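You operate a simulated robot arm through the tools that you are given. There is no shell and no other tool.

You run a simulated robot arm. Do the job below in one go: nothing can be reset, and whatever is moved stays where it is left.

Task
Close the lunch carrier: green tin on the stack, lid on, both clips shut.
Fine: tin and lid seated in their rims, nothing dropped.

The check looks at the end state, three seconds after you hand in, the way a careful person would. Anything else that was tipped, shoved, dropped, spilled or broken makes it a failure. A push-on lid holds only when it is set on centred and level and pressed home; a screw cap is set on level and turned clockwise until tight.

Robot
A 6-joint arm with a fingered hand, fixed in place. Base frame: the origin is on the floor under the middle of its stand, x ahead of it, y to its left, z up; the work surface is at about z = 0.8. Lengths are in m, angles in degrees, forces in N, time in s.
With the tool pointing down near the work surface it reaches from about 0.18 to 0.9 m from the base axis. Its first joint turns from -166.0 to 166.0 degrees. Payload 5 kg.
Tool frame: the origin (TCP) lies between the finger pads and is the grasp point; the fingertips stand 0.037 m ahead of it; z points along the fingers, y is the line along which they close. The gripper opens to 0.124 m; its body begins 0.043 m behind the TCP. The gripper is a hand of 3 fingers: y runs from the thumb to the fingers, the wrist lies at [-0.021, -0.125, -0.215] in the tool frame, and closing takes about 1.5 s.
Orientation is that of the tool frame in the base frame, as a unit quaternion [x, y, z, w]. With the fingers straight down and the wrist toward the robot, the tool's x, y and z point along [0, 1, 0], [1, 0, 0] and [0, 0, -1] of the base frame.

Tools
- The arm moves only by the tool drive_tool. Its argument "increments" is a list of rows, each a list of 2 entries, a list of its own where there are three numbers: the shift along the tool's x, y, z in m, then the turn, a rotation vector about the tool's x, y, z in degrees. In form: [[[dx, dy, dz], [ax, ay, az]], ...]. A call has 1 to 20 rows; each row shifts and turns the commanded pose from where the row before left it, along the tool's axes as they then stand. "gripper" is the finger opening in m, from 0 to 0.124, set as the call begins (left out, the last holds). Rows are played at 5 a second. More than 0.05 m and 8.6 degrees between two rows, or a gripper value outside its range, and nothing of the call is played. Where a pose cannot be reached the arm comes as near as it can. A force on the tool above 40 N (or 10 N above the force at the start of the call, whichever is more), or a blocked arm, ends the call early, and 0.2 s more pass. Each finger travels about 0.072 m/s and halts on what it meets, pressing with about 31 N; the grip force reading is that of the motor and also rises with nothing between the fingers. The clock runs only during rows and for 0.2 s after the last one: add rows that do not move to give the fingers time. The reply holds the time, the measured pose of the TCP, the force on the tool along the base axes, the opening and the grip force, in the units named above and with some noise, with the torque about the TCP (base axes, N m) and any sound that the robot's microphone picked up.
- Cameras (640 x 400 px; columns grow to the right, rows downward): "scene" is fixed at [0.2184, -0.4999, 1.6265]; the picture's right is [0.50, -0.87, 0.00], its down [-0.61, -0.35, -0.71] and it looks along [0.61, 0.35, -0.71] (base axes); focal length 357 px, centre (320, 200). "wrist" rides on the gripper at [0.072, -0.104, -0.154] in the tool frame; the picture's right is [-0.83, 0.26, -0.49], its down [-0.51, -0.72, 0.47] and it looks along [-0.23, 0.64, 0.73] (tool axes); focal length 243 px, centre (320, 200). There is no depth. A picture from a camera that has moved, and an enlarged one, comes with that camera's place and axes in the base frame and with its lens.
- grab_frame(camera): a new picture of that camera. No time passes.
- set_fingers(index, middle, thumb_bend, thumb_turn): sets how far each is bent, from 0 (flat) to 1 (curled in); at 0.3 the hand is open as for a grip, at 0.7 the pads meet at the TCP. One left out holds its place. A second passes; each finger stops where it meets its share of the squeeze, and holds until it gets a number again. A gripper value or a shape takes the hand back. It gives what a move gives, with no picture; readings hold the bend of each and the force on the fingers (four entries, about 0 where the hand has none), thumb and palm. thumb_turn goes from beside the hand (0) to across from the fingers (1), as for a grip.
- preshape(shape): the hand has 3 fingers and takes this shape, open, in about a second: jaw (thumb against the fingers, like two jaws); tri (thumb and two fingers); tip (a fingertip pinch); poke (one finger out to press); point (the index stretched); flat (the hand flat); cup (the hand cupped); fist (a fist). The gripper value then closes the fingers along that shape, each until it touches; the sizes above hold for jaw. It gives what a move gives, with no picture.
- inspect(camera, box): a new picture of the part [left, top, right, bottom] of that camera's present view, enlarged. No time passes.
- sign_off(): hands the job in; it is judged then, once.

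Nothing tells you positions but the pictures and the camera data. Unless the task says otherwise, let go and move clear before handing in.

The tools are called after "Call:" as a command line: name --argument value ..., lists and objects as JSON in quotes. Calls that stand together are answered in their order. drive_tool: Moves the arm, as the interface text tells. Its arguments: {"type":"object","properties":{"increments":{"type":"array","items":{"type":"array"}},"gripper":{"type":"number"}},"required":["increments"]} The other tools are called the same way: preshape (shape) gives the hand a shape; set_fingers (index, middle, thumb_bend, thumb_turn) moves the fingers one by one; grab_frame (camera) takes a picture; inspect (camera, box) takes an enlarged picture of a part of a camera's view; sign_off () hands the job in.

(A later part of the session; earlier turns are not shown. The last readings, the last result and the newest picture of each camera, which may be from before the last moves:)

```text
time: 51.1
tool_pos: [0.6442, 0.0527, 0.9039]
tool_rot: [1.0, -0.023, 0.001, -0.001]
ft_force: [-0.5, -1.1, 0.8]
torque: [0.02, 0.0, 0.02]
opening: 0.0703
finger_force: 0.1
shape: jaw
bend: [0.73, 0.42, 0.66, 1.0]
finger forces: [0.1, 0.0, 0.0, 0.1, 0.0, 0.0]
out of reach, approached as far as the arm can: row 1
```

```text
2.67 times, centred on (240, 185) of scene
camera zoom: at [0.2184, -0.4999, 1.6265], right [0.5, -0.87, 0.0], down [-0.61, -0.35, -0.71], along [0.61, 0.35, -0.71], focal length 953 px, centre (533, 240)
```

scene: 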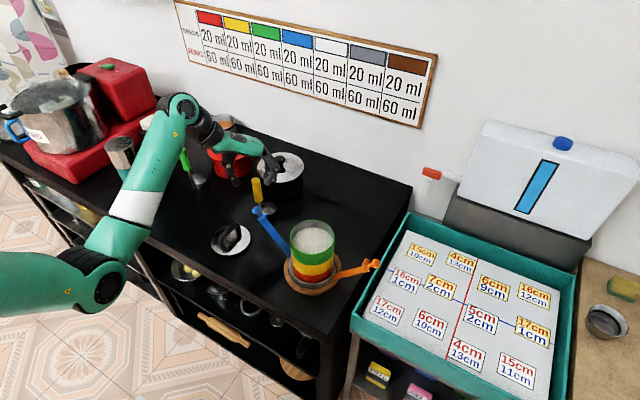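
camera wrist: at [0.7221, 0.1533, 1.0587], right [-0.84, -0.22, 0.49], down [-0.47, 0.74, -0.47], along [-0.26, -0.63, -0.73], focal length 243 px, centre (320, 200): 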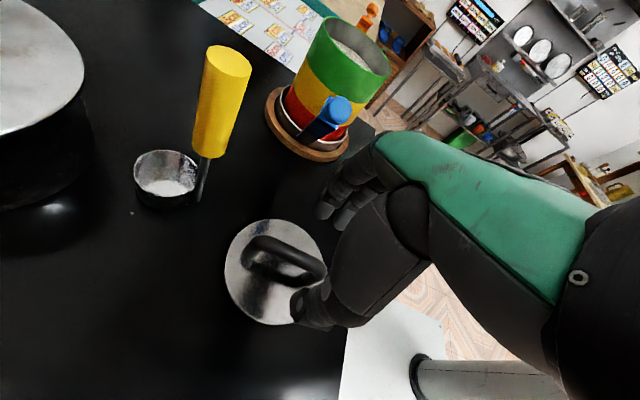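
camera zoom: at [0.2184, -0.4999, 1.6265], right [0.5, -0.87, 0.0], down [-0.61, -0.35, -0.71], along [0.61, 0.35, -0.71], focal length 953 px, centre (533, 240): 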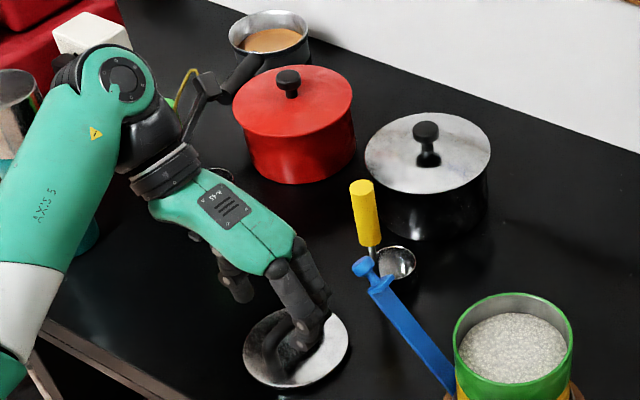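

Reached −92.6°, with the arm having drifted to (0.644, 0.053, 0.904), which is toward the lid anyway. I'll slide +x to the bar centre, lower a little, and look.

Call:
drive_tool --increments '[[[0.0075, 0, 0], [0, 0, 0]], [[0.0075, 0, 0.008], [0, 0, 0]], [[0, 0, 0.008], [0, 0, 0]], [[0, 0, 0], [0, 0, 0]]]'

Call:
inspect --camera "wrist" --box '[210, 150, 370, 340]'

Call:
inspect --camera "scene" --box '[190, 170, 300, 260]'

```text
time: 52.1
tool_pos: [0.6596, 0.0513, 0.8883]
tool_rot: [1.0, -0.025, 0.001, 0.0]
ft_force: [0.6, 0.5, 0.3]
torque: [0.0, -0.02, 0.0]
opening: 0.0705
finger_force: 0.1
shape: jaw
bend: [0.73, 0.42, 0.66, 1.0]
finger forces: [0.1, 0.1, 0.1, 0.0, 0.1, 0.0]
```

```text
2.11 times, centred on (290, 245) of wrist
camera zoom: at [0.7379, 0.1527, 1.0426], right [-0.84, -0.22, 0.49], down [-0.47, 0.75, -0.47], along [-0.26, -0.63, -0.73], focal length 511 px, centre (383, 105)
```

zoom: 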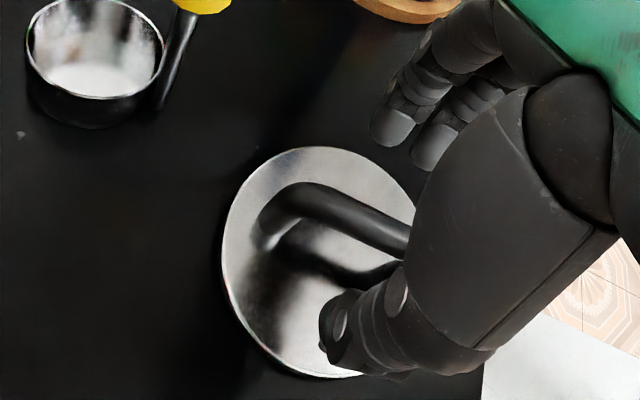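

```text
4.44 times, centred on (245, 215) of scene
camera zoom: at [0.2184, -0.4999, 1.6265], right [0.5, -0.87, 0.0], down [-0.61, -0.35, -0.71], along [0.61, 0.35, -0.71], focal length 1588 px, centre (653, 133)
```

zoom: 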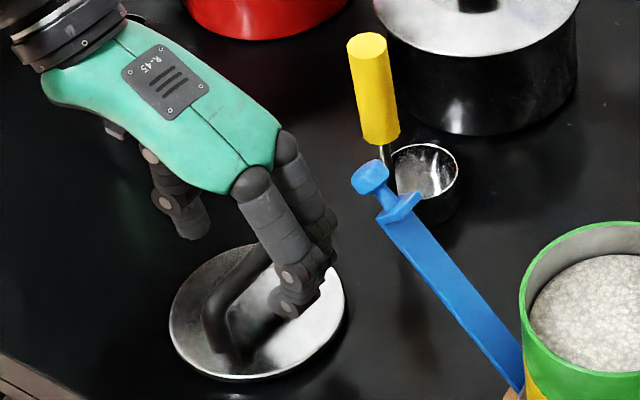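

The bar lies right under the TCP between thumb and fingers. I'll descend 3 cm carefully and check.

Call:
drive_tool --increments '[[[0, 0, 0.008], [0, 0, 0]], [[0, 0, 0.008], [0, 0, 0]], [[0, 0, 0.007], [0, 0, 0]], [[0, 0, 0.005], [0, 0, 0]], [[0, 0, 0], [0, 0, 0]]]'

Call:
inspect --camera "wrist" --box '[210, 150, 370, 340]'

Call:
inspect --camera "scene" --box '[190, 180, 290, 260]'

```text
time: 53.3
tool_pos: [0.6595, 0.052, 0.8597]
tool_rot: [1.0, -0.024, 0.0, 0.0]
ft_force: [0.4, -0.7, 0.7]
torque: [0.02, 0.01, -0.02]
opening: 0.0704
finger_force: 0.1
shape: jaw
bend: [0.73, 0.42, 0.66, 1.0]
finger forces: [0.0, 0.0, 0.0, 0.0, 0.0, 0.1]
```

```text
2.11 times, centred on (290, 245) of wrist
camera zoom: at [0.7375, 0.1526, 1.0149], right [-0.84, -0.22, 0.49], down [-0.47, 0.75, -0.47], along [-0.26, -0.63, -0.73], focal length 511 px, centre (383, 105)
```

zoom: 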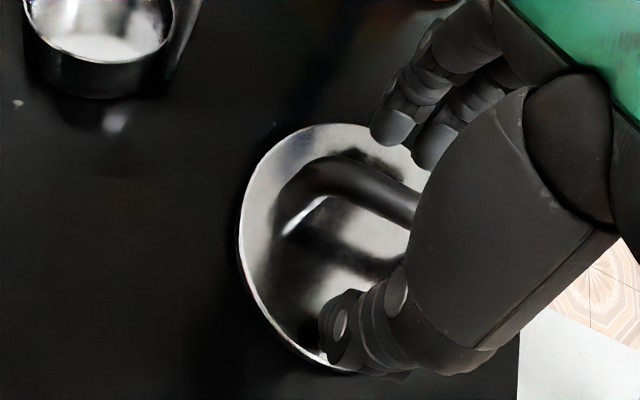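

```text
5.00 times, centred on (240, 220) of scene
camera zoom: at [0.2184, -0.4999, 1.6265], right [0.5, -0.87, 0.0], down [-0.61, -0.35, -0.71], along [0.61, 0.35, -0.71], focal length 1787 px, centre (720, 100)
```

zoom: 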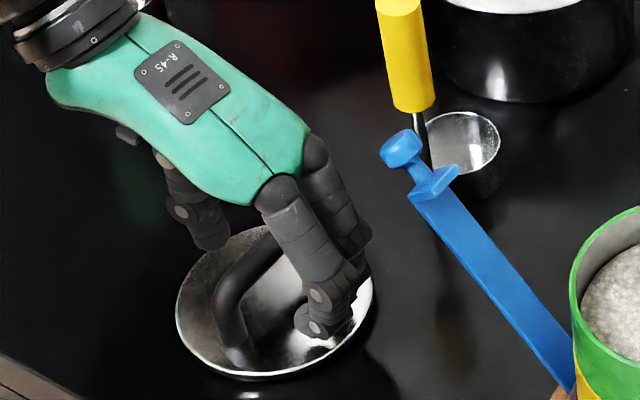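

The fingers straddle the bar nicely. I'll lower 4 mm more for a better hold, then close gently.

Call:
drive_tool --increments '[[[0, 0, 0.002], [0, 0, 0]], [[0, 0, 0.002], [0, 0, 0]], [[0, 0, 0], [0, 0, 0]]]'

Call:
drive_tool --increments '[[[0, 0, 0], [0, 0, 0]], [[0, 0, 0], [0, 0, 0]], [[0, 0, 0], [0, 0, 0]], [[0, 0, 0], [0, 0, 0]], [[0, 0, 0], [0, 0, 0]], [[0, 0, 0], [0, 0, 0]], [[0, 0, 0], [0, 0, 0]]]' --gripper 0.004

Call:
inspect --camera "wrist" --box '[210, 150, 370, 340]'

Call:
inspect --camera "scene" --box '[190, 180, 290, 260]'

```text
time: 54.1
tool_pos: [0.6585, 0.0524, 0.8559]
tool_rot: [1.0, -0.024, -0.001, 0.001]
ft_force: [0.5, -0.2, -0.5]
torque: [-0.03, -0.01, 0.0]
opening: 0.0706
finger_force: 0.1
shape: jaw
bend: [0.73, 0.42, 0.66, 1.0]
finger forces: [0.1, 0.1, 0.0, 0.0, 0.0, 0.0]
```

```text
time: 55.7
tool_pos: [0.6582, 0.0512, 0.8582]
tool_rot: [1.0, -0.025, 0.001, 0.0]
ft_force: [0.0, 0.0, 0.4]
torque: [0.01, 0.01, -0.04]
opening: 0.0041
finger_force: 0.0
shape: jaw
bend: [0.71, 0.68, 0.71, 1.0]
finger forces: [0.0, 0.0, 0.0, 0.0, 0.0, 0.0]
```

```text
2.11 times, centred on (290, 245) of wrist
camera zoom: at [0.7374, 0.1525, 1.011], right [-0.84, -0.22, 0.49], down [-0.47, 0.75, -0.47], along [-0.26, -0.63, -0.73], focal length 511 px, centre (383, 105)
```

zoom: 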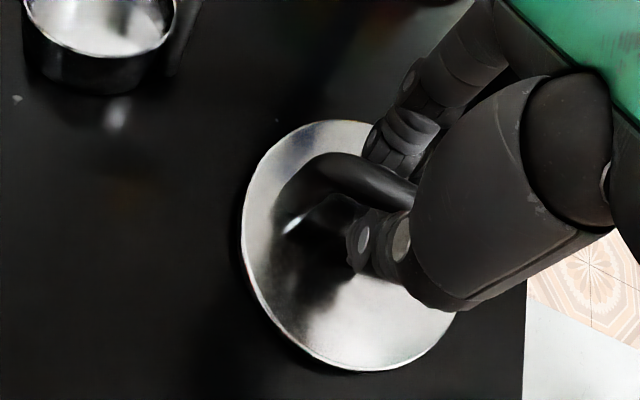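

```text
5.00 times, centred on (240, 220) of scene
camera zoom: at [0.2184, -0.4999, 1.6265], right [0.5, -0.87, 0.0], down [-0.61, -0.35, -0.71], along [0.61, 0.35, -0.71], focal length 1787 px, centre (720, 100)
```

zoom: 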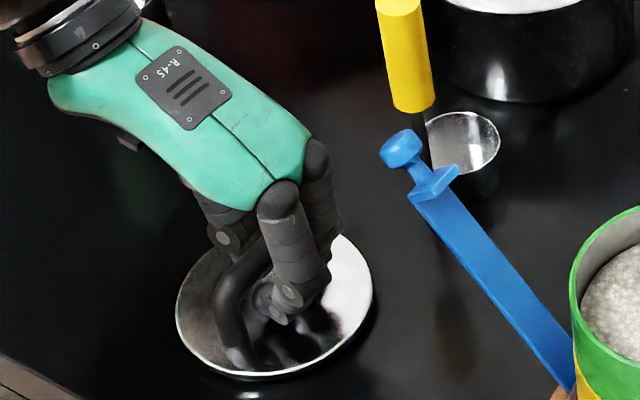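

The fingers closed under the bar, so the bar sits higher than I estimated (about z 0.862). I'll open, rise 1.3 cm and close again.

Call:
drive_tool --increments '[[[0, 0, 0], [0, 0, 0]], [[0, 0, 0], [0, 0, 0]], [[0, 0, 0], [0, 0, 0]], [[0, 0, 0], [0, 0, 0]], [[0, 0, -0.007], [0, 0, 0]], [[0, 0, -0.006], [0, 0, 0]], [[0, 0, 0], [0, 0, 0]]]' --gripper 0.07

Call:
drive_tool --increments '[[[0, 0, 0], [0, 0, 0]], [[0, 0, 0], [0, 0, 0]], [[0, 0, 0], [0, 0, 0]], [[0, 0, 0], [0, 0, 0]], [[0, 0, 0], [0, 0, 0]], [[0, 0, 0], [0, 0, 0]], [[0, 0, 0], [0, 0, 0]]]' --gripper 0.004

Call:
inspect --camera "wrist" --box '[210, 150, 370, 340]'

Call:
inspect --camera "scene" --box '[190, 180, 290, 260]'

```text
time: 57.3
tool_pos: [0.6584, 0.0517, 0.8702]
tool_rot: [1.0, -0.025, 0.0, 0.0]
ft_force: [0.2, 0.3, 0.3]
torque: [-0.02, -0.03, 0.03]
opening: 0.0694
finger_force: 0.0
shape: jaw
bend: [0.74, 0.42, 0.67, 1.0]
finger forces: [0.0, 0.1, 0.0, 0.0, 0.0, 0.1]
```

```text
time: 58.9
tool_pos: [0.6585, 0.0513, 0.8679]
tool_rot: [1.0, -0.025, 0.0, 0.0]
ft_force: [0.2, 0.7, -0.3]
torque: [0.01, 0.01, 0.03]
opening: 0.011
finger_force: 31.3
shape: jaw
bend: [0.72, 0.65, 0.74, 1.0]
finger forces: [16.3, 8.3, 0.1, 0.0, 25.4, 0.0]
```

```text
2.11 times, centred on (290, 245) of wrist
camera zoom: at [0.7373, 0.1524, 1.0241], right [-0.84, -0.22, 0.49], down [-0.47, 0.75, -0.47], along [-0.26, -0.63, -0.73], focal length 511 px, centre (383, 105)
```

zoom: 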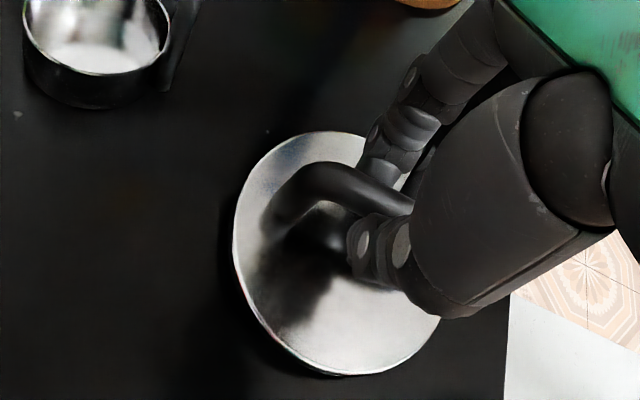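

```text
5.00 times, centred on (240, 220) of scene
camera zoom: at [0.2184, -0.4999, 1.6265], right [0.5, -0.87, 0.0], down [-0.61, -0.35, -0.71], along [0.61, 0.35, -0.71], focal length 1787 px, centre (720, 100)
```

zoom: 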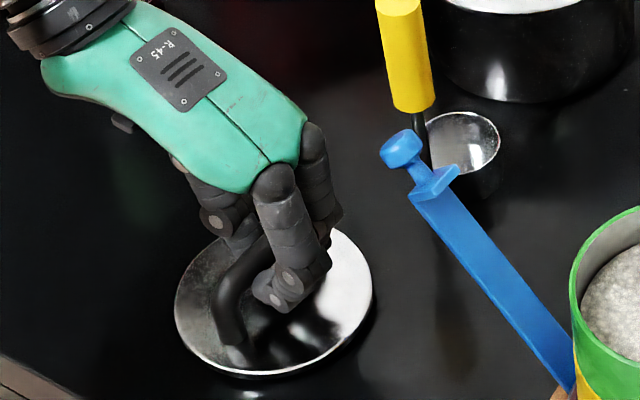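

The bar is now gripped (opening 11 mm, 31 N). I'll lift 2 cm and check that the lid hangs level.

Call:
drive_tool --increments '[[[0, 0, -0.004], [0, 0, 0]], [[0, 0, -0.006], [0, 0, 0]], [[0, 0, -0.008], [0, 0, 0]], [[0, 0, 0], [0, 0, 0]]]'

Call:
inspect --camera "wrist" --box '[210, 150, 370, 340]'

Call:
inspect --camera "scene" --box '[190, 180, 290, 260]'

```text
time: 59.9
tool_pos: [0.6602, 0.0511, 0.8875]
tool_rot: [1.0, -0.025, 0.001, 0.0]
ft_force: [0.7, 0.1, -1.2]
torque: [-0.02, -0.02, 0.01]
opening: 0.0108
finger_force: 31.2
shape: jaw
bend: [0.72, 0.65, 0.74, 1.0]
finger forces: [16.3, 8.2, 0.0, 0.0, 25.4, 0.1]
```

```text
2.11 times, centred on (290, 245) of wrist
camera zoom: at [0.7371, 0.1523, 1.0422], right [-0.84, -0.22, 0.49], down [-0.47, 0.74, -0.47], along [-0.26, -0.63, -0.73], focal length 511 px, centre (383, 105)
```

zoom: 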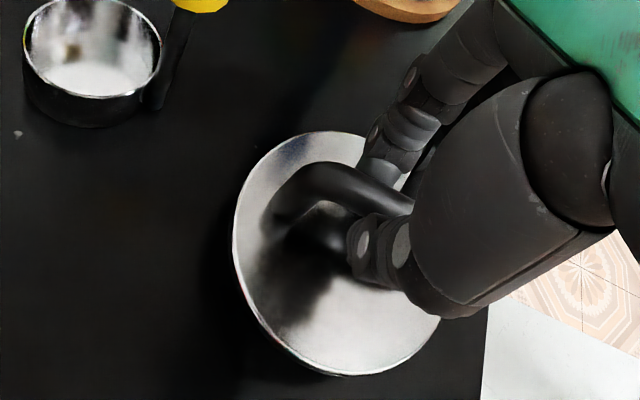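

```text
5.00 times, centred on (240, 220) of scene
camera zoom: at [0.2184, -0.4999, 1.6265], right [0.5, -0.87, 0.0], down [-0.61, -0.35, -0.71], along [0.61, 0.35, -0.71], focal length 1787 px, centre (720, 100)
```

zoom: 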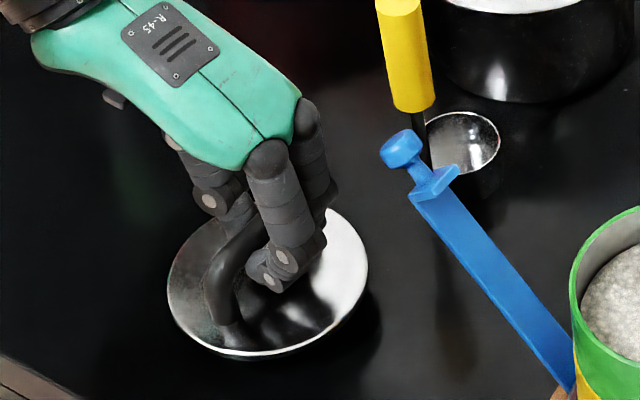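

The lid is held rigidly and level. To clear the clip I'll rotate back partly, shift slightly toward +y, and rise while turning to a heading that is reachable up high.

Call:
drive_tool --increments '[[[0, 0, -0.004], [0, 0, -4]], [[0, 0, -0.004], [0, 0, -5]], [[0, 0, 0], [0, 0, -5]], [[0, 0, 0], [0, 0, -6]], [[0.0037, -0.012, 0], [0, 0, 0]], [[0.0037, -0.012, 0], [0, 0, 0]], [[0, 0, 0], [0, 0, 0]]]'

Call:
inspect --camera "scene" --box '[160, 130, 320, 260]'

```text
time: 61.5
tool_pos: [0.6582, 0.0756, 0.8947]
tool_rot: [0.989, 0.15, 0.0, 0.0]
ft_force: [0.4, 0.2, -1.1]
torque: [0.03, -0.01, 0.0]
opening: 0.0111
finger_force: 30.8
shape: jaw
bend: [0.72, 0.65, 0.74, 1.0]
finger forces: [16.3, 8.2, 0.1, 0.0, 25.3, 0.0]
```

```text
3.08 times, centred on (240, 195) of scene
camera zoom: at [0.2184, -0.4999, 1.6265], right [0.5, -0.87, 0.0], down [-0.61, -0.35, -0.71], along [0.61, 0.35, -0.71], focal length 1100 px, centre (566, 215)
```

zoom: 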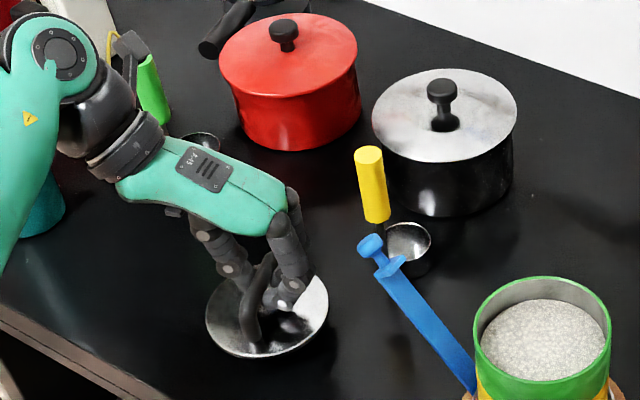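

Clear of everything. Now rising while turning.

Call:
drive_tool --increments '[[[0, 0, -0.015], [0, 0, -3]], [[0, 0, -0.02], [0, 0, -3]], [[0, 0, -0.02], [0, 0, -3]], [[0, 0, -0.02], [0, 0, -3]], [[0, 0, -0.02], [0, 0, -3]], [[0, 0, -0.02], [0, 0, -3]], [[0, 0, -0.02], [0, 0, -3]], [[0, 0, -0.02], [0, 0, -3]], [[0, 0, -0.015], [0, 0, 0]], [[0, 0, 0], [0, 0, 0]]]'

Call:
inspect --camera "scene" --box '[140, 90, 360, 300]'

```text
time: 63.7
tool_pos: [0.6586, 0.0769, 1.0649]
tool_rot: [0.936, 0.352, 0.0, 0.0]
ft_force: [0.0, -0.1, -1.2]
torque: [0.04, -0.01, 0.01]
opening: 0.0108
finger_force: 31.0
shape: jaw
bend: [0.72, 0.65, 0.74, 1.0]
finger forces: [16.2, 8.3, 0.0, 0.0, 25.2, 0.0]
```

```text
1.90 times, centred on (250, 195) of scene
camera zoom: at [0.2184, -0.4999, 1.6265], right [0.5, -0.87, 0.0], down [-0.61, -0.35, -0.71], along [0.61, 0.35, -0.71], focal length 681 px, centre (453, 210)
```

zoom: 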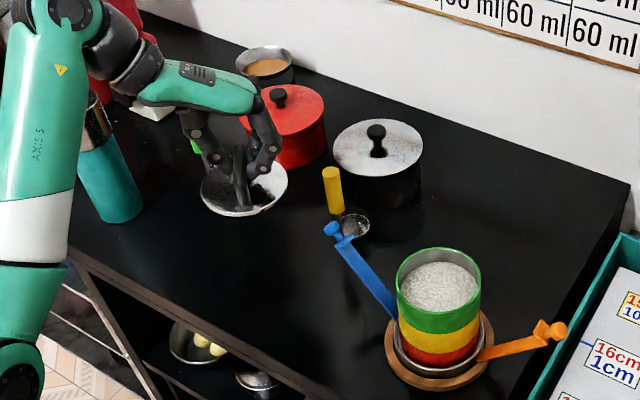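

The lid is up at 1.065 with its underside well above the clip. I'll carry it over to the stack.

Call:
drive_tool --increments '[[[-0.006, 0.009, 0], [0, 0, 0]], [[-0.0125, 0.0187, 0], [0, 0, 0]], [[-0.0125, 0.0187, 0], [0, 0, 0]], [[-0.0125, 0.0187, 0], [0, 0, 0]], [[-0.0125, 0.0187, 0], [0, 0, 0]], [[-0.0125, 0.0187, 0], [0, 0, 0]], [[-0.0125, 0.0187, 0], [0, 0, 0]], [[-0.0125, 0.0187, 0], [0, 0, 0]], [[-0.0125, 0.0187, 0], [0, 0, 0]], [[-0.0125, 0.0187, 0], [0, 0, 0]], [[-0.0125, 0.0187, 0], [0, 0, 0]], [[-0.0125, 0.0187, 0], [0, 0, 0]], [[-0.0126, 0.0187, 0], [0, 0, 0]], [[0, 0, 0], [0, 0, 0]]]'

Call:
grab_frame --camera "scene"

Call:
grab_frame --camera "wrist"

```text
time: 66.7
tool_pos: [0.6957, -0.2008, 1.0653]
tool_rot: [0.936, 0.352, -0.001, 0.0]
ft_force: [-0.5, 0.5, -0.3]
torque: [0.0, -0.02, 0.02]
opening: 0.011
finger_force: 30.8
shape: jaw
bend: [0.72, 0.65, 0.74, 1.0]
finger forces: [16.2, 8.0, 0.1, 0.1, 25.1, 0.0]
```

```text
taken
```

scene: 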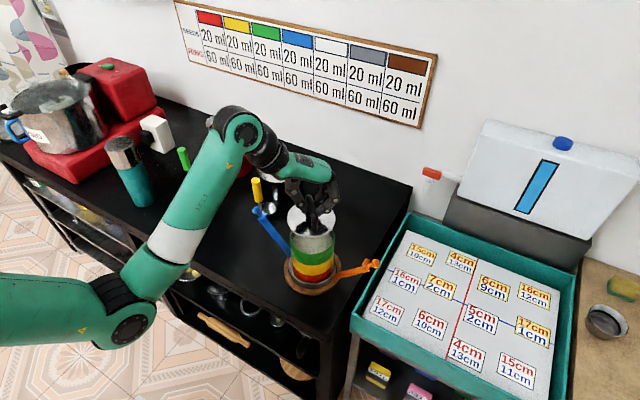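

```text
taken
camera wrist: at [0.6821, -0.0744, 1.2198], right [-0.45, -0.74, 0.49], down [-0.86, 0.21, -0.47], along [0.25, -0.63, -0.73], focal length 243 px, centre (320, 200)
```

wrist: 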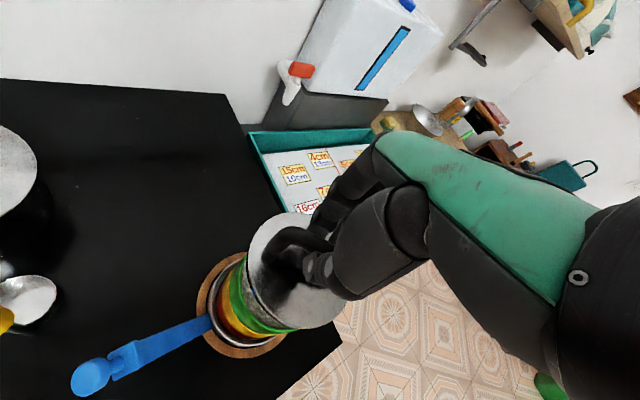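

The lid is above the stack. Zooming in to align it with the green rim.

Call:
inspect --camera "scene" --box '[270, 185, 360, 295]'

Call:
inspect --camera "wrist" --box '[190, 190, 360, 370]'

```text
3.64 times, centred on (315, 240) of scene
camera zoom: at [0.2184, -0.4999, 1.6265], right [0.5, -0.87, 0.0], down [-0.61, -0.35, -0.71], along [0.61, 0.35, -0.71], focal length 1300 px, centre (338, 54)
```

zoom: 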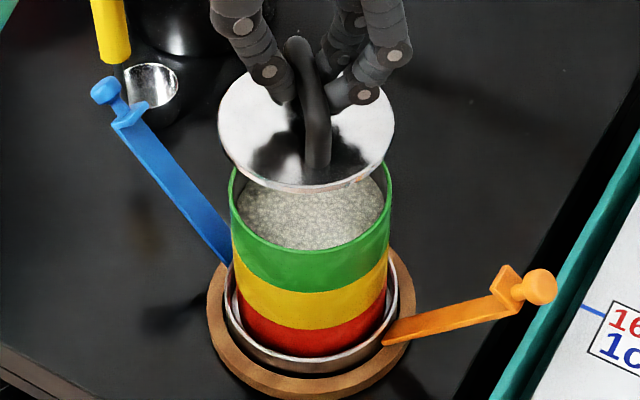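

```text
2.22 times, centred on (275, 280) of wrist
camera zoom: at [0.6821, -0.0744, 1.2198], right [-0.45, -0.74, 0.49], down [-0.86, 0.21, -0.47], along [0.25, -0.63, -0.73], focal length 539 px, centre (420, 22)
```

zoom: 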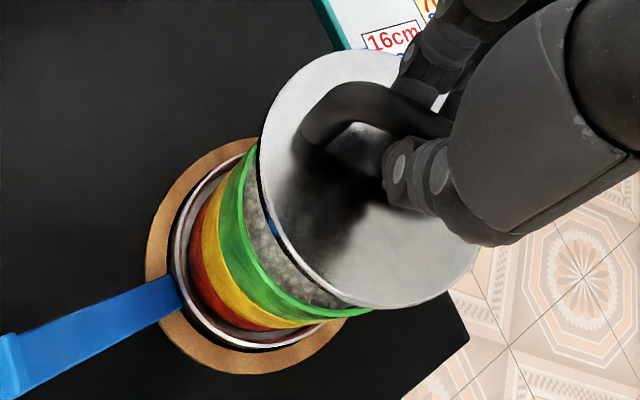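

The lid centre is within about 3 mm of the stack axis, slightly far along the view. I'll nudge it back, lower to about 1.5 cm above the rim, and re-measure.

Call:
drive_tool --increments '[[[-0.0025, -0.0005, 0.01], [0, 0, 0]], [[0, 0, 0.015], [0, 0, 0]], [[0, 0, 0.012], [0, 0, 0]], [[0, 0, 0.008], [0, 0, 0]], [[0, 0, 0], [0, 0, 0]]]'

Call:
inspect --camera "scene" --box '[278, 205, 350, 285]'

Call:
inspect --camera "wrist" --box '[210, 190, 340, 340]'

```text
time: 67.9
tool_pos: [0.6931, -0.2024, 1.0201]
tool_rot: [0.936, 0.352, 0.0, 0.001]
ft_force: [0.4, 0.0, -1.5]
torque: [-0.01, -0.02, 0.01]
opening: 0.011
finger_force: 31.4
shape: jaw
bend: [0.72, 0.65, 0.74, 1.0]
finger forces: [16.0, 8.2, 0.1, 0.1, 25.0, 0.0]
```

```text
5.00 times, centred on (314, 245) of scene
camera zoom: at [0.2184, -0.4999, 1.6265], right [0.5, -0.87, 0.0], down [-0.61, -0.35, -0.71], along [0.61, 0.35, -0.71], focal length 1787 px, centre (350, -25)
```

zoom: 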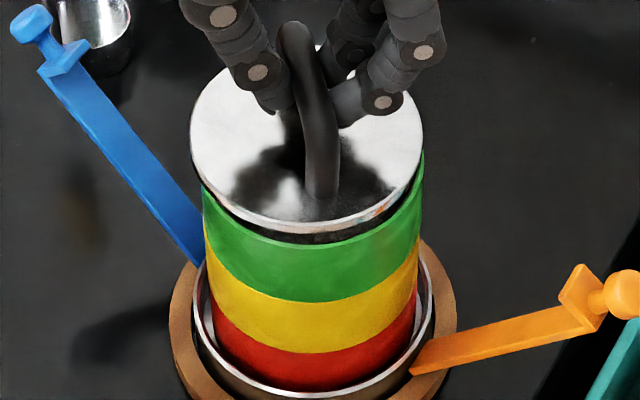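

```text
2.67 times, centred on (275, 265) of wrist
camera zoom: at [0.6797, -0.0751, 1.1739], right [-0.45, -0.74, 0.49], down [-0.86, 0.21, -0.47], along [0.25, -0.64, -0.73], focal length 647 px, centre (440, 27)
```

zoom: 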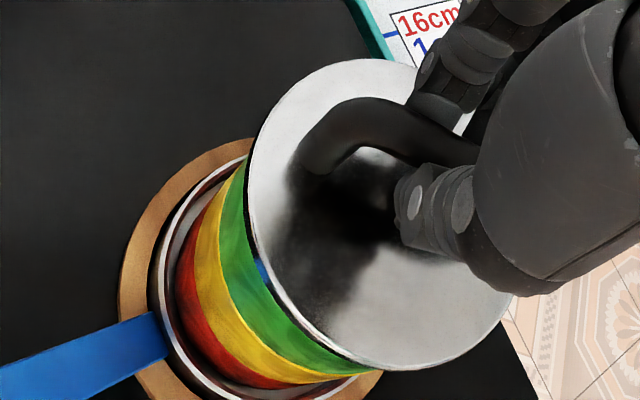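

Getting close. I'll zoom tighter on the left and right edges in the scene view.

Call:
inspect --camera "scene" --box '[286, 228, 316, 262]'

Call:
inspect --camera "scene" --box '[312, 228, 342, 262]'

Call:
inspect --camera "wrist" --box '[230, 200, 300, 310]'

```text
11.76 times, centred on (301, 245) of scene
camera zoom: at [0.2184, -0.4999, 1.6265], right [0.5, -0.87, 0.0], down [-0.61, -0.35, -0.71], along [0.61, 0.35, -0.71], focal length 4204 px, centre (544, -329)
```

zoom: 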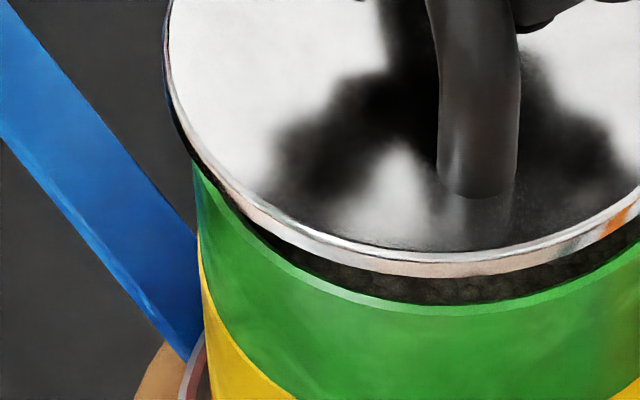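

```text
11.76 times, centred on (327, 245) of scene
camera zoom: at [0.2184, -0.4999, 1.6265], right [0.5, -0.87, 0.0], down [-0.61, -0.35, -0.71], along [0.61, 0.35, -0.71], focal length 4204 px, centre (238, -329)
```

zoom: 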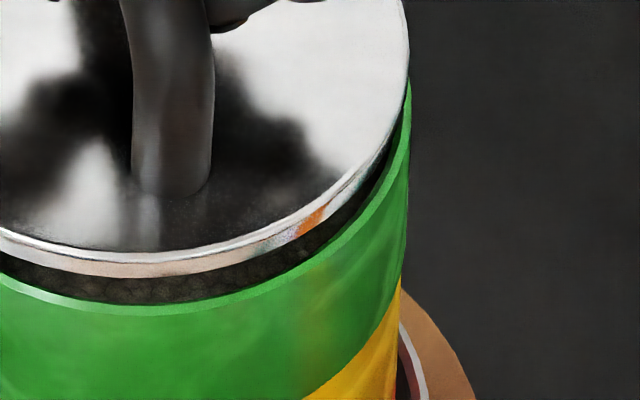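

```text
3.64 times, centred on (265, 255) of wrist
camera zoom: at [0.6797, -0.0751, 1.1739], right [-0.45, -0.74, 0.49], down [-0.86, 0.21, -0.47], along [0.25, -0.64, -0.73], focal length 882 px, centre (520, 0)
```

zoom: 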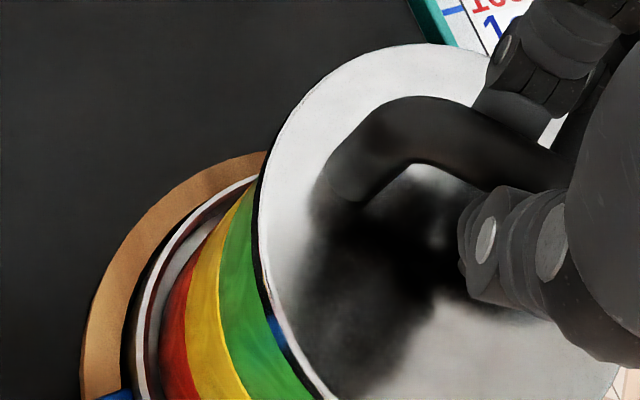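

The lid needs about 2 mm to the right in the scene view and about 1.5 mm nearer. I'll apply that and lower 8 mm.

Call:
drive_tool --increments '[[[-0.0019, 0.0018, 0], [0, 0, 0]], [[0, 0, 0.004], [0, 0, 0]], [[0, 0, 0.004], [0, 0, 0]], [[0, 0, 0], [0, 0, 0]]]'

Call:
inspect --camera "scene" --box '[286, 228, 316, 262]'

Call:
inspect --camera "scene" --box '[312, 228, 342, 262]'

Call:
inspect --camera "wrist" --box '[220, 190, 310, 340]'

```text
time: 68.9
tool_pos: [0.6927, -0.2057, 1.012]
tool_rot: [0.936, 0.352, 0.0, -0.001]
ft_force: [-0.6, 0.9, -1.6]
torque: [-0.01, 0.02, 0.0]
opening: 0.0109
finger_force: 31.2
shape: jaw
bend: [0.72, 0.65, 0.74, 1.0]
finger forces: [16.0, 8.1, 0.1, 0.1, 25.0, 0.0]
```

```text
11.76 times, centred on (301, 245) of scene
camera zoom: at [0.2184, -0.4999, 1.6265], right [0.5, -0.87, 0.0], down [-0.61, -0.35, -0.71], along [0.61, 0.35, -0.71], focal length 4204 px, centre (544, -329)
```

zoom: 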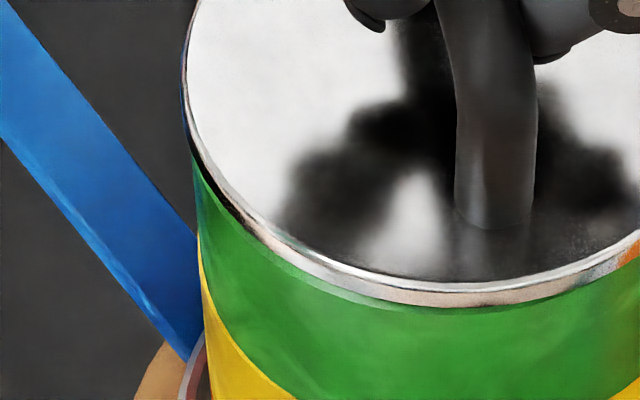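

```text
11.76 times, centred on (327, 245) of scene
camera zoom: at [0.2184, -0.4999, 1.6265], right [0.5, -0.87, 0.0], down [-0.61, -0.35, -0.71], along [0.61, 0.35, -0.71], focal length 4204 px, centre (238, -329)
```

zoom: 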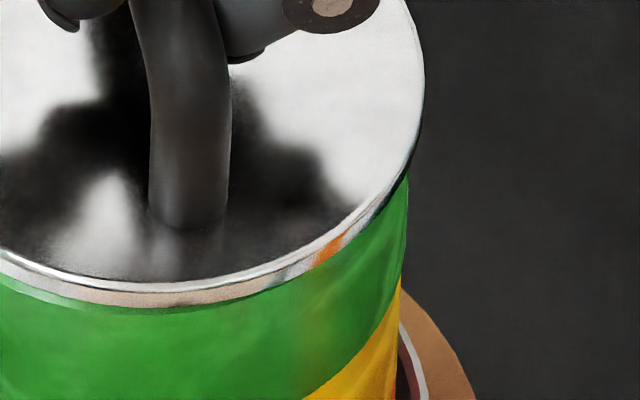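

```text
2.67 times, centred on (265, 265) of wrist
camera zoom: at [0.6797, -0.0789, 1.1665], right [-0.45, -0.74, 0.49], down [-0.86, 0.21, -0.47], along [0.25, -0.64, -0.73], focal length 647 px, centre (467, 27)
```

zoom: 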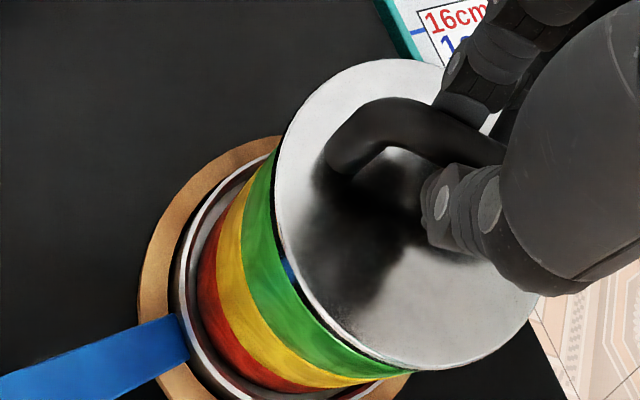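

Very close now: about 1.2 mm too far right, depth aligned. I'll correct that and lower slowly toward contact.

Call:
drive_tool --increments '[[[0.0002, -0.001, 0], [0, 0, 0]], [[0, 0, 0.0015], [0, 0, 0]], [[0, 0, 0.0015], [0, 0, 0]], [[0, 0, 0], [0, 0, 0]], [[0, 0, 0], [0, 0, 0]]]'

Call:
inspect --camera "scene" --box '[286, 228, 316, 262]'

Call:
inspect --camera "scene" --box '[312, 228, 342, 262]'

Call:
inspect --camera "wrist" --box '[220, 190, 310, 340]'

```text
time: 70.1
tool_pos: [0.692, -0.2052, 1.0099]
tool_rot: [0.936, 0.352, 0.0, 0.001]
ft_force: [-0.3, 0.6, -0.5]
torque: [0.02, -0.01, -0.02]
opening: 0.0108
finger_force: 30.2
shape: jaw
bend: [0.72, 0.65, 0.74, 1.0]
finger forces: [15.8, 8.1, 0.0, 0.0, 25.1, 0.1]
```

```text
11.76 times, centred on (301, 245) of scene
camera zoom: at [0.2184, -0.4999, 1.6265], right [0.5, -0.87, 0.0], down [-0.61, -0.35, -0.71], along [0.61, 0.35, -0.71], focal length 4204 px, centre (544, -329)
```

zoom: 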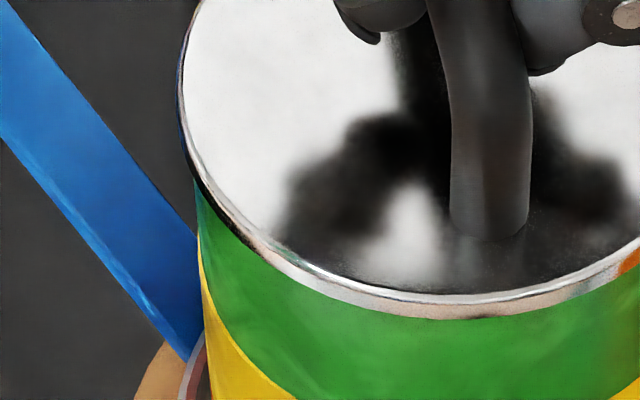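

```text
11.76 times, centred on (327, 245) of scene
camera zoom: at [0.2184, -0.4999, 1.6265], right [0.5, -0.87, 0.0], down [-0.61, -0.35, -0.71], along [0.61, 0.35, -0.71], focal length 4204 px, centre (238, -329)
```

zoom: 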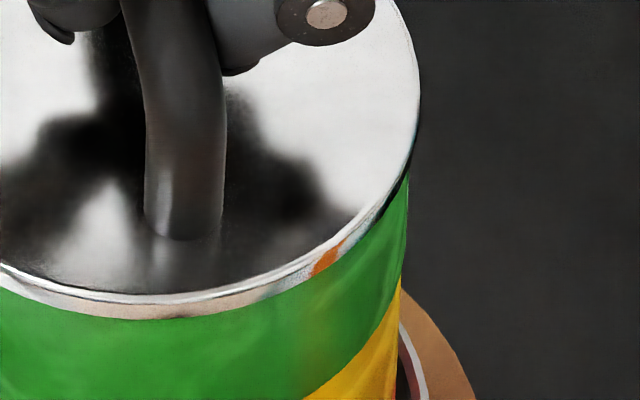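

```text
2.67 times, centred on (265, 265) of wrist
camera zoom: at [0.6784, -0.0784, 1.1639], right [-0.45, -0.74, 0.49], down [-0.86, 0.21, -0.47], along [0.25, -0.64, -0.73], focal length 647 px, centre (467, 27)
```

zoom: 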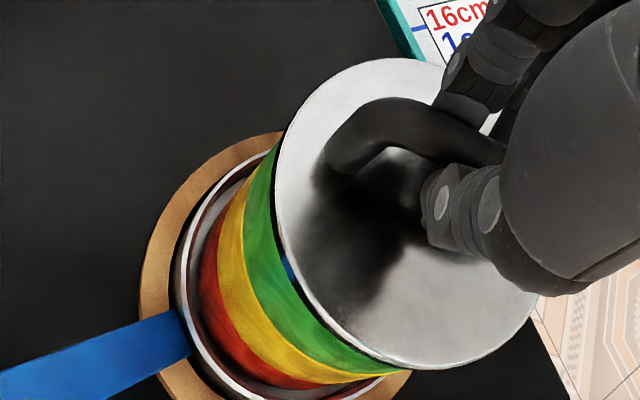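

Left/right is now aligned to within 0.3 mm. Lowering in 1 mm steps until contact.

Call:
drive_tool --increments '[[[0.0005, 0.0001, 0.001], [0, 0, 0]], [[0, 0, 0.001], [0, 0, 0]], [[0, 0, 0], [0, 0, 0]], [[0, 0, 0], [0, 0, 0]]]'

Call:
drive_tool --increments '[[[0, 0, 0.001], [0, 0, 0]], [[0, 0, 0], [0, 0, 0]]]'

Call:
inspect --camera "scene" --box '[286, 228, 342, 268]'

Call:
inspect --camera "wrist" --box '[220, 190, 310, 340]'

```text
time: 71.1
tool_pos: [0.6921, -0.2045, 1.0069]
tool_rot: [0.936, 0.351, 0.001, 0.001]
ft_force: [-0.5, 1.4, 2.5]
torque: [-0.07, -0.04, 0.01]
opening: 0.0112
finger_force: 30.7
shape: jaw
bend: [0.72, 0.65, 0.74, 1.0]
finger forces: [15.2, 7.7, 0.0, 0.0, 25.8, 0.0]
```

```text
time: 71.7
tool_pos: [0.6919, -0.2052, 1.0062]
tool_rot: [0.936, 0.352, 0.0, 0.001]
ft_force: [-0.8, 1.0, 5.7]
torque: [-0.02, 0.05, -0.01]
opening: 0.0117
finger_force: 31.2
shape: jaw
bend: [0.72, 0.65, 0.74, 1.0]
finger forces: [14.5, 7.3, 0.0, 0.1, 24.2, 0.0]
```

```text
10.00 times, centred on (314, 248) of scene
camera zoom: at [0.2184, -0.4999, 1.6265], right [0.5, -0.87, 0.0], down [-0.61, -0.35, -0.71], along [0.61, 0.35, -0.71], focal length 3574 px, centre (380, -280)
```

zoom: 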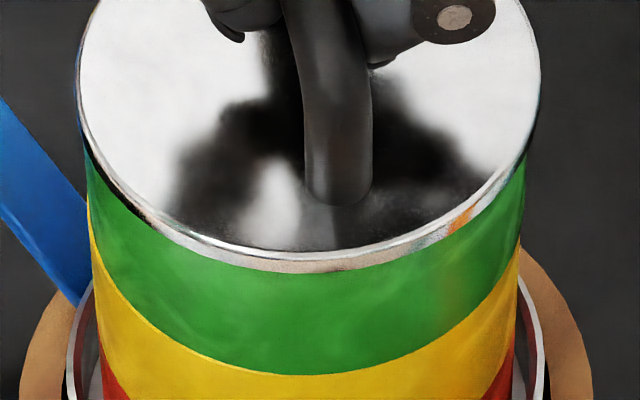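

```text
2.67 times, centred on (265, 265) of wrist
camera zoom: at [0.6791, -0.078, 1.1607], right [-0.45, -0.74, 0.49], down [-0.86, 0.21, -0.47], along [0.25, -0.64, -0.73], focal length 647 px, centre (467, 27)
```

zoom: 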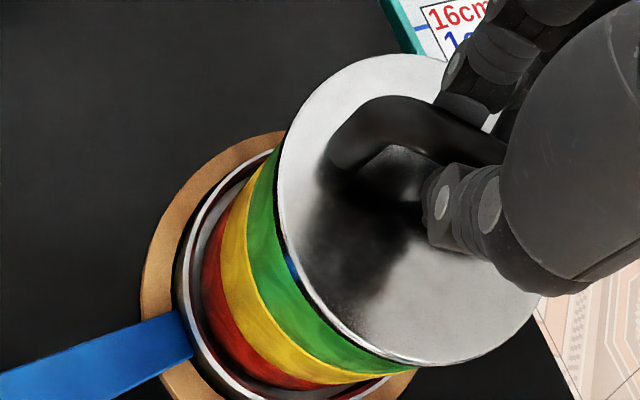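

Contact is light and centred at the expected rim height. I'll press down gradually and watch whether the lid settles.

Call:
drive_tool --increments '[[[0, 0, 0.001], [0, 0, 0]], [[0, 0, 0], [0, 0, 0]]]'

Call:
drive_tool --increments '[[[0, 0, 0.001], [0, 0, 0]], [[0, 0, 0], [0, 0, 0]]]'

Call:
inspect --camera "scene" --box '[286, 228, 342, 268]'

Call:
inspect --camera "wrist" --box '[240, 200, 290, 320]'

```text
time: 72.3
tool_pos: [0.692, -0.2046, 1.0055]
tool_rot: [0.936, 0.352, 0.0, 0.0]
ft_force: [-2.1, 0.5, 6.0]
torque: [-0.03, 0.03, 0.01]
opening: 0.012
finger_force: 30.7
shape: jaw
bend: [0.72, 0.65, 0.75, 1.0]
finger forces: [14.2, 6.8, 0.0, 0.0, 22.7, 0.0]
```

```text
time: 72.9
tool_pos: [0.6925, -0.2039, 1.0042]
tool_rot: [0.936, 0.352, 0.0, 0.0]
ft_force: [-0.6, 1.4, 3.7]
torque: [0.04, 0.02, -0.02]
opening: 0.012
finger_force: 30.7
shape: jaw
bend: [0.72, 0.65, 0.75, 1.0]
finger forces: [14.2, 6.7, 0.0, 0.0, 22.4, 0.0]
```

```text
10.00 times, centred on (314, 248) of scene
camera zoom: at [0.2184, -0.4999, 1.6265], right [0.5, -0.87, 0.0], down [-0.61, -0.35, -0.71], along [0.61, 0.35, -0.71], focal length 3574 px, centre (380, -280)
```

zoom: 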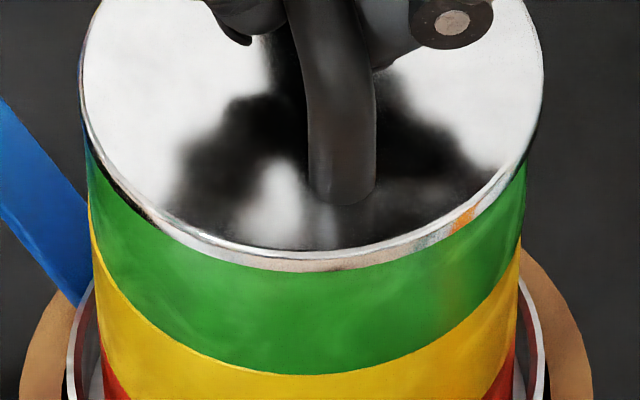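

```text
3.33 times, centred on (265, 260) of wrist
camera zoom: at [0.6795, -0.078, 1.1587], right [-0.45, -0.74, 0.49], down [-0.86, 0.21, -0.47], along [0.25, -0.64, -0.73], focal length 809 px, centre (503, 0)
```

zoom: 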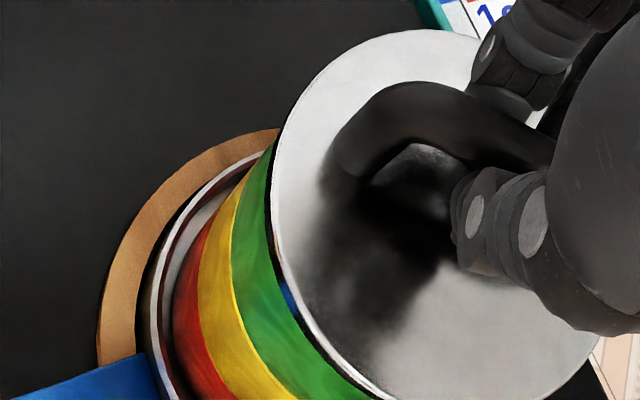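

The fingers are now just sliding down the bar. I'll check the lid edge closely to see whether it is seated.

Call:
inspect --camera "scene" --box '[300, 244, 328, 262]'

Call:
inspect --camera "scene" --box '[286, 230, 306, 256]'

Call:
inspect --camera "scene" --box '[324, 230, 344, 256]'

Call:
inspect --camera "wrist" --box '[255, 235, 300, 320]'

```text
16.00 times, centred on (314, 253) of scene
camera zoom: at [0.2184, -0.4999, 1.6265], right [0.5, -0.87, 0.0], down [-0.61, -0.35, -0.71], along [0.61, 0.35, -0.71], focal length 5718 px, centre (416, -648)
```

zoom: 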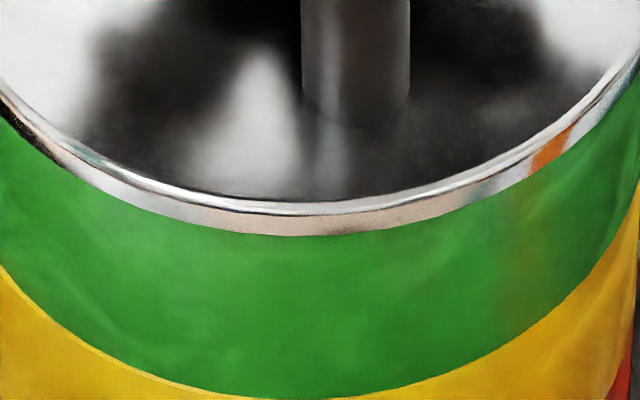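

```text
15.38 times, centred on (296, 243) of scene
camera zoom: at [0.2184, -0.4999, 1.6265], right [0.5, -0.87, 0.0], down [-0.61, -0.35, -0.71], along [0.61, 0.35, -0.71], focal length 5498 px, centre (689, -462)
```

zoom: 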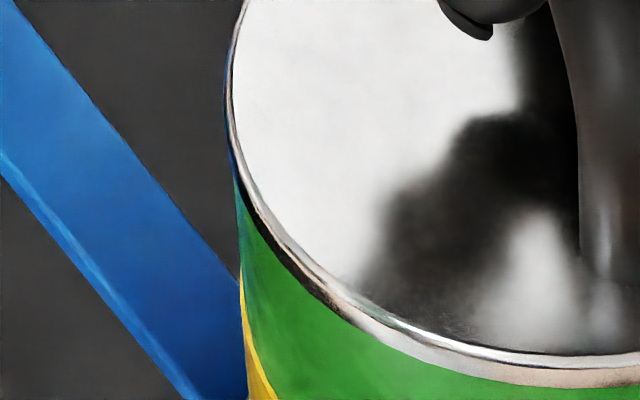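

```text
15.38 times, centred on (334, 243) of scene
camera zoom: at [0.2184, -0.4999, 1.6265], right [0.5, -0.87, 0.0], down [-0.61, -0.35, -0.71], along [0.61, 0.35, -0.71], focal length 5498 px, centre (105, -462)
```

zoom: 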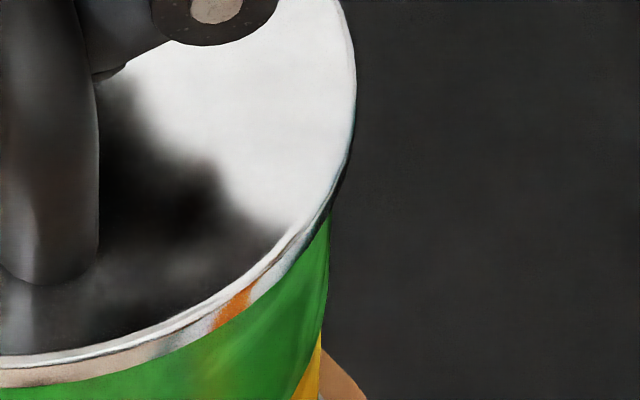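

```text
4.71 times, centred on (278, 278) of wrist
camera zoom: at [0.6795, -0.078, 1.1587], right [-0.45, -0.74, 0.49], down [-0.86, 0.21, -0.47], along [0.25, -0.64, -0.73], focal length 1142 px, centre (520, -165)
```

zoom: 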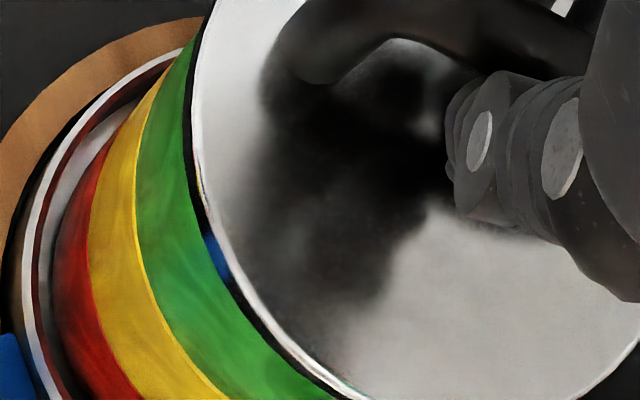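

The lid slid about 2–2.5 mm to the right at contact. I'll lift it a few millimetres clear, re-measure, and correct before setting it down again.

Call:
drive_tool --increments '[[[0, 0, -0.003], [0, 0, 0]], [[0, 0, -0.003], [0, 0, 0]], [[0, 0, 0], [0, 0, 0]], [[0, 0, 0], [0, 0, 0]]]'

Call:
inspect --camera "scene" --box '[284, 225, 344, 265]'

Call:
inspect --camera "scene" --box '[280, 200, 350, 300]'

```text
time: 73.9
tool_pos: [0.6923, -0.2048, 1.0104]
tool_rot: [0.936, 0.352, 0.0, 0.0]
ft_force: [-0.8, 0.2, -2.0]
torque: [0.01, -0.03, 0.0]
opening: 0.012
finger_force: 30.6
shape: jaw
bend: [0.72, 0.65, 0.75, 1.0]
finger forces: [15.7, 7.3, 0.1, 0.0, 23.0, 0.0]
```

```text
10.00 times, centred on (314, 245) of scene
camera zoom: at [0.2184, -0.4999, 1.6265], right [0.5, -0.87, 0.0], down [-0.61, -0.35, -0.71], along [0.61, 0.35, -0.71], focal length 3574 px, centre (380, -250)
```

zoom: 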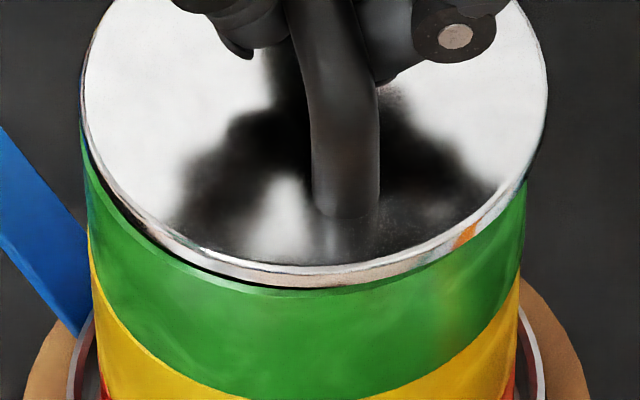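

```text
4.00 times, centred on (315, 250) of scene
camera zoom: at [0.2184, -0.4999, 1.6265], right [0.5, -0.87, 0.0], down [-0.61, -0.35, -0.71], along [0.61, 0.35, -0.71], focal length 1429 px, centre (340, 0)
```

zoom: 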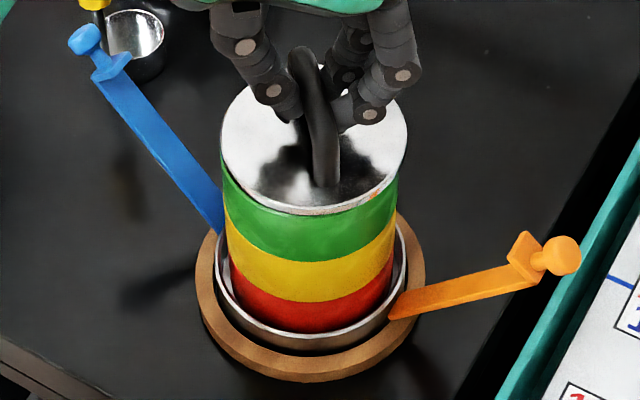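

Call:
inspect --camera "scene" --box '[286, 228, 314, 258]'

Call:
inspect --camera "scene" --box '[314, 228, 342, 258]'

Call:
grab_frame --camera "wrist"

```text
13.33 times, centred on (300, 243) of scene
camera zoom: at [0.2184, -0.4999, 1.6265], right [0.5, -0.87, 0.0], down [-0.61, -0.35, -0.71], along [0.61, 0.35, -0.71], focal length 4765 px, centre (587, -373)
```

zoom: 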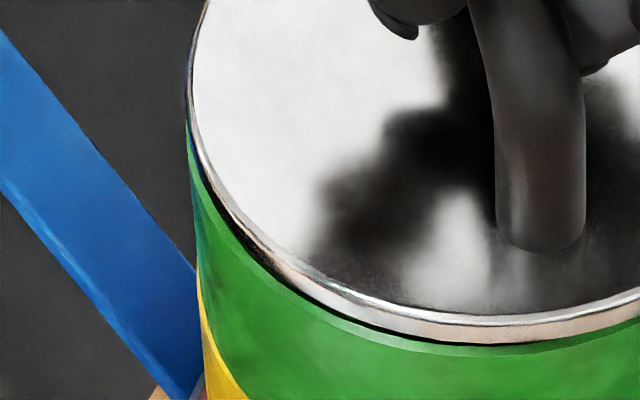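

```text
13.33 times, centred on (328, 243) of scene
camera zoom: at [0.2184, -0.4999, 1.6265], right [0.5, -0.87, 0.0], down [-0.61, -0.35, -0.71], along [0.61, 0.35, -0.71], focal length 4765 px, centre (213, -373)
```

zoom: 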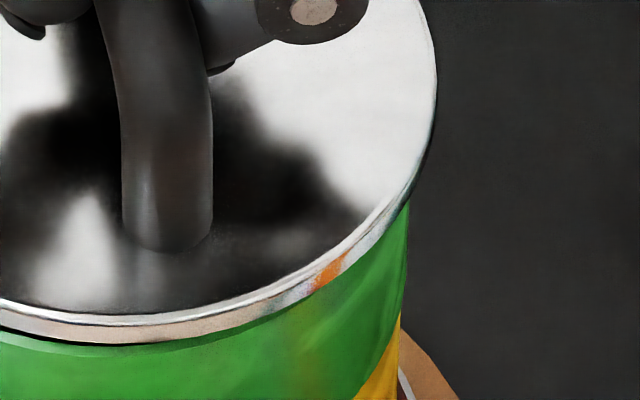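

```text
taken
camera wrist: at [0.6796, -0.0785, 1.1648], right [-0.45, -0.74, 0.49], down [-0.86, 0.21, -0.47], along [0.25, -0.64, -0.73], focal length 243 px, centre (320, 200)
```

wrist: 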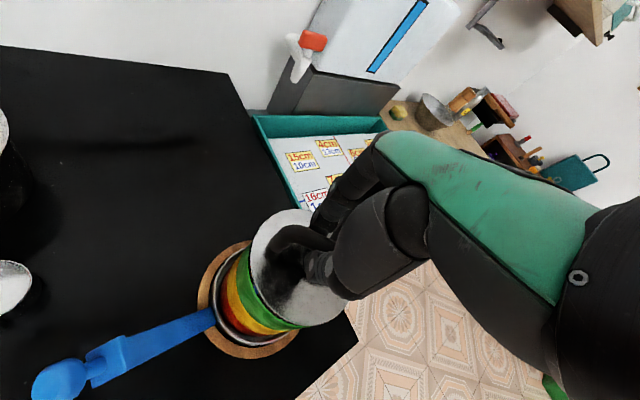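

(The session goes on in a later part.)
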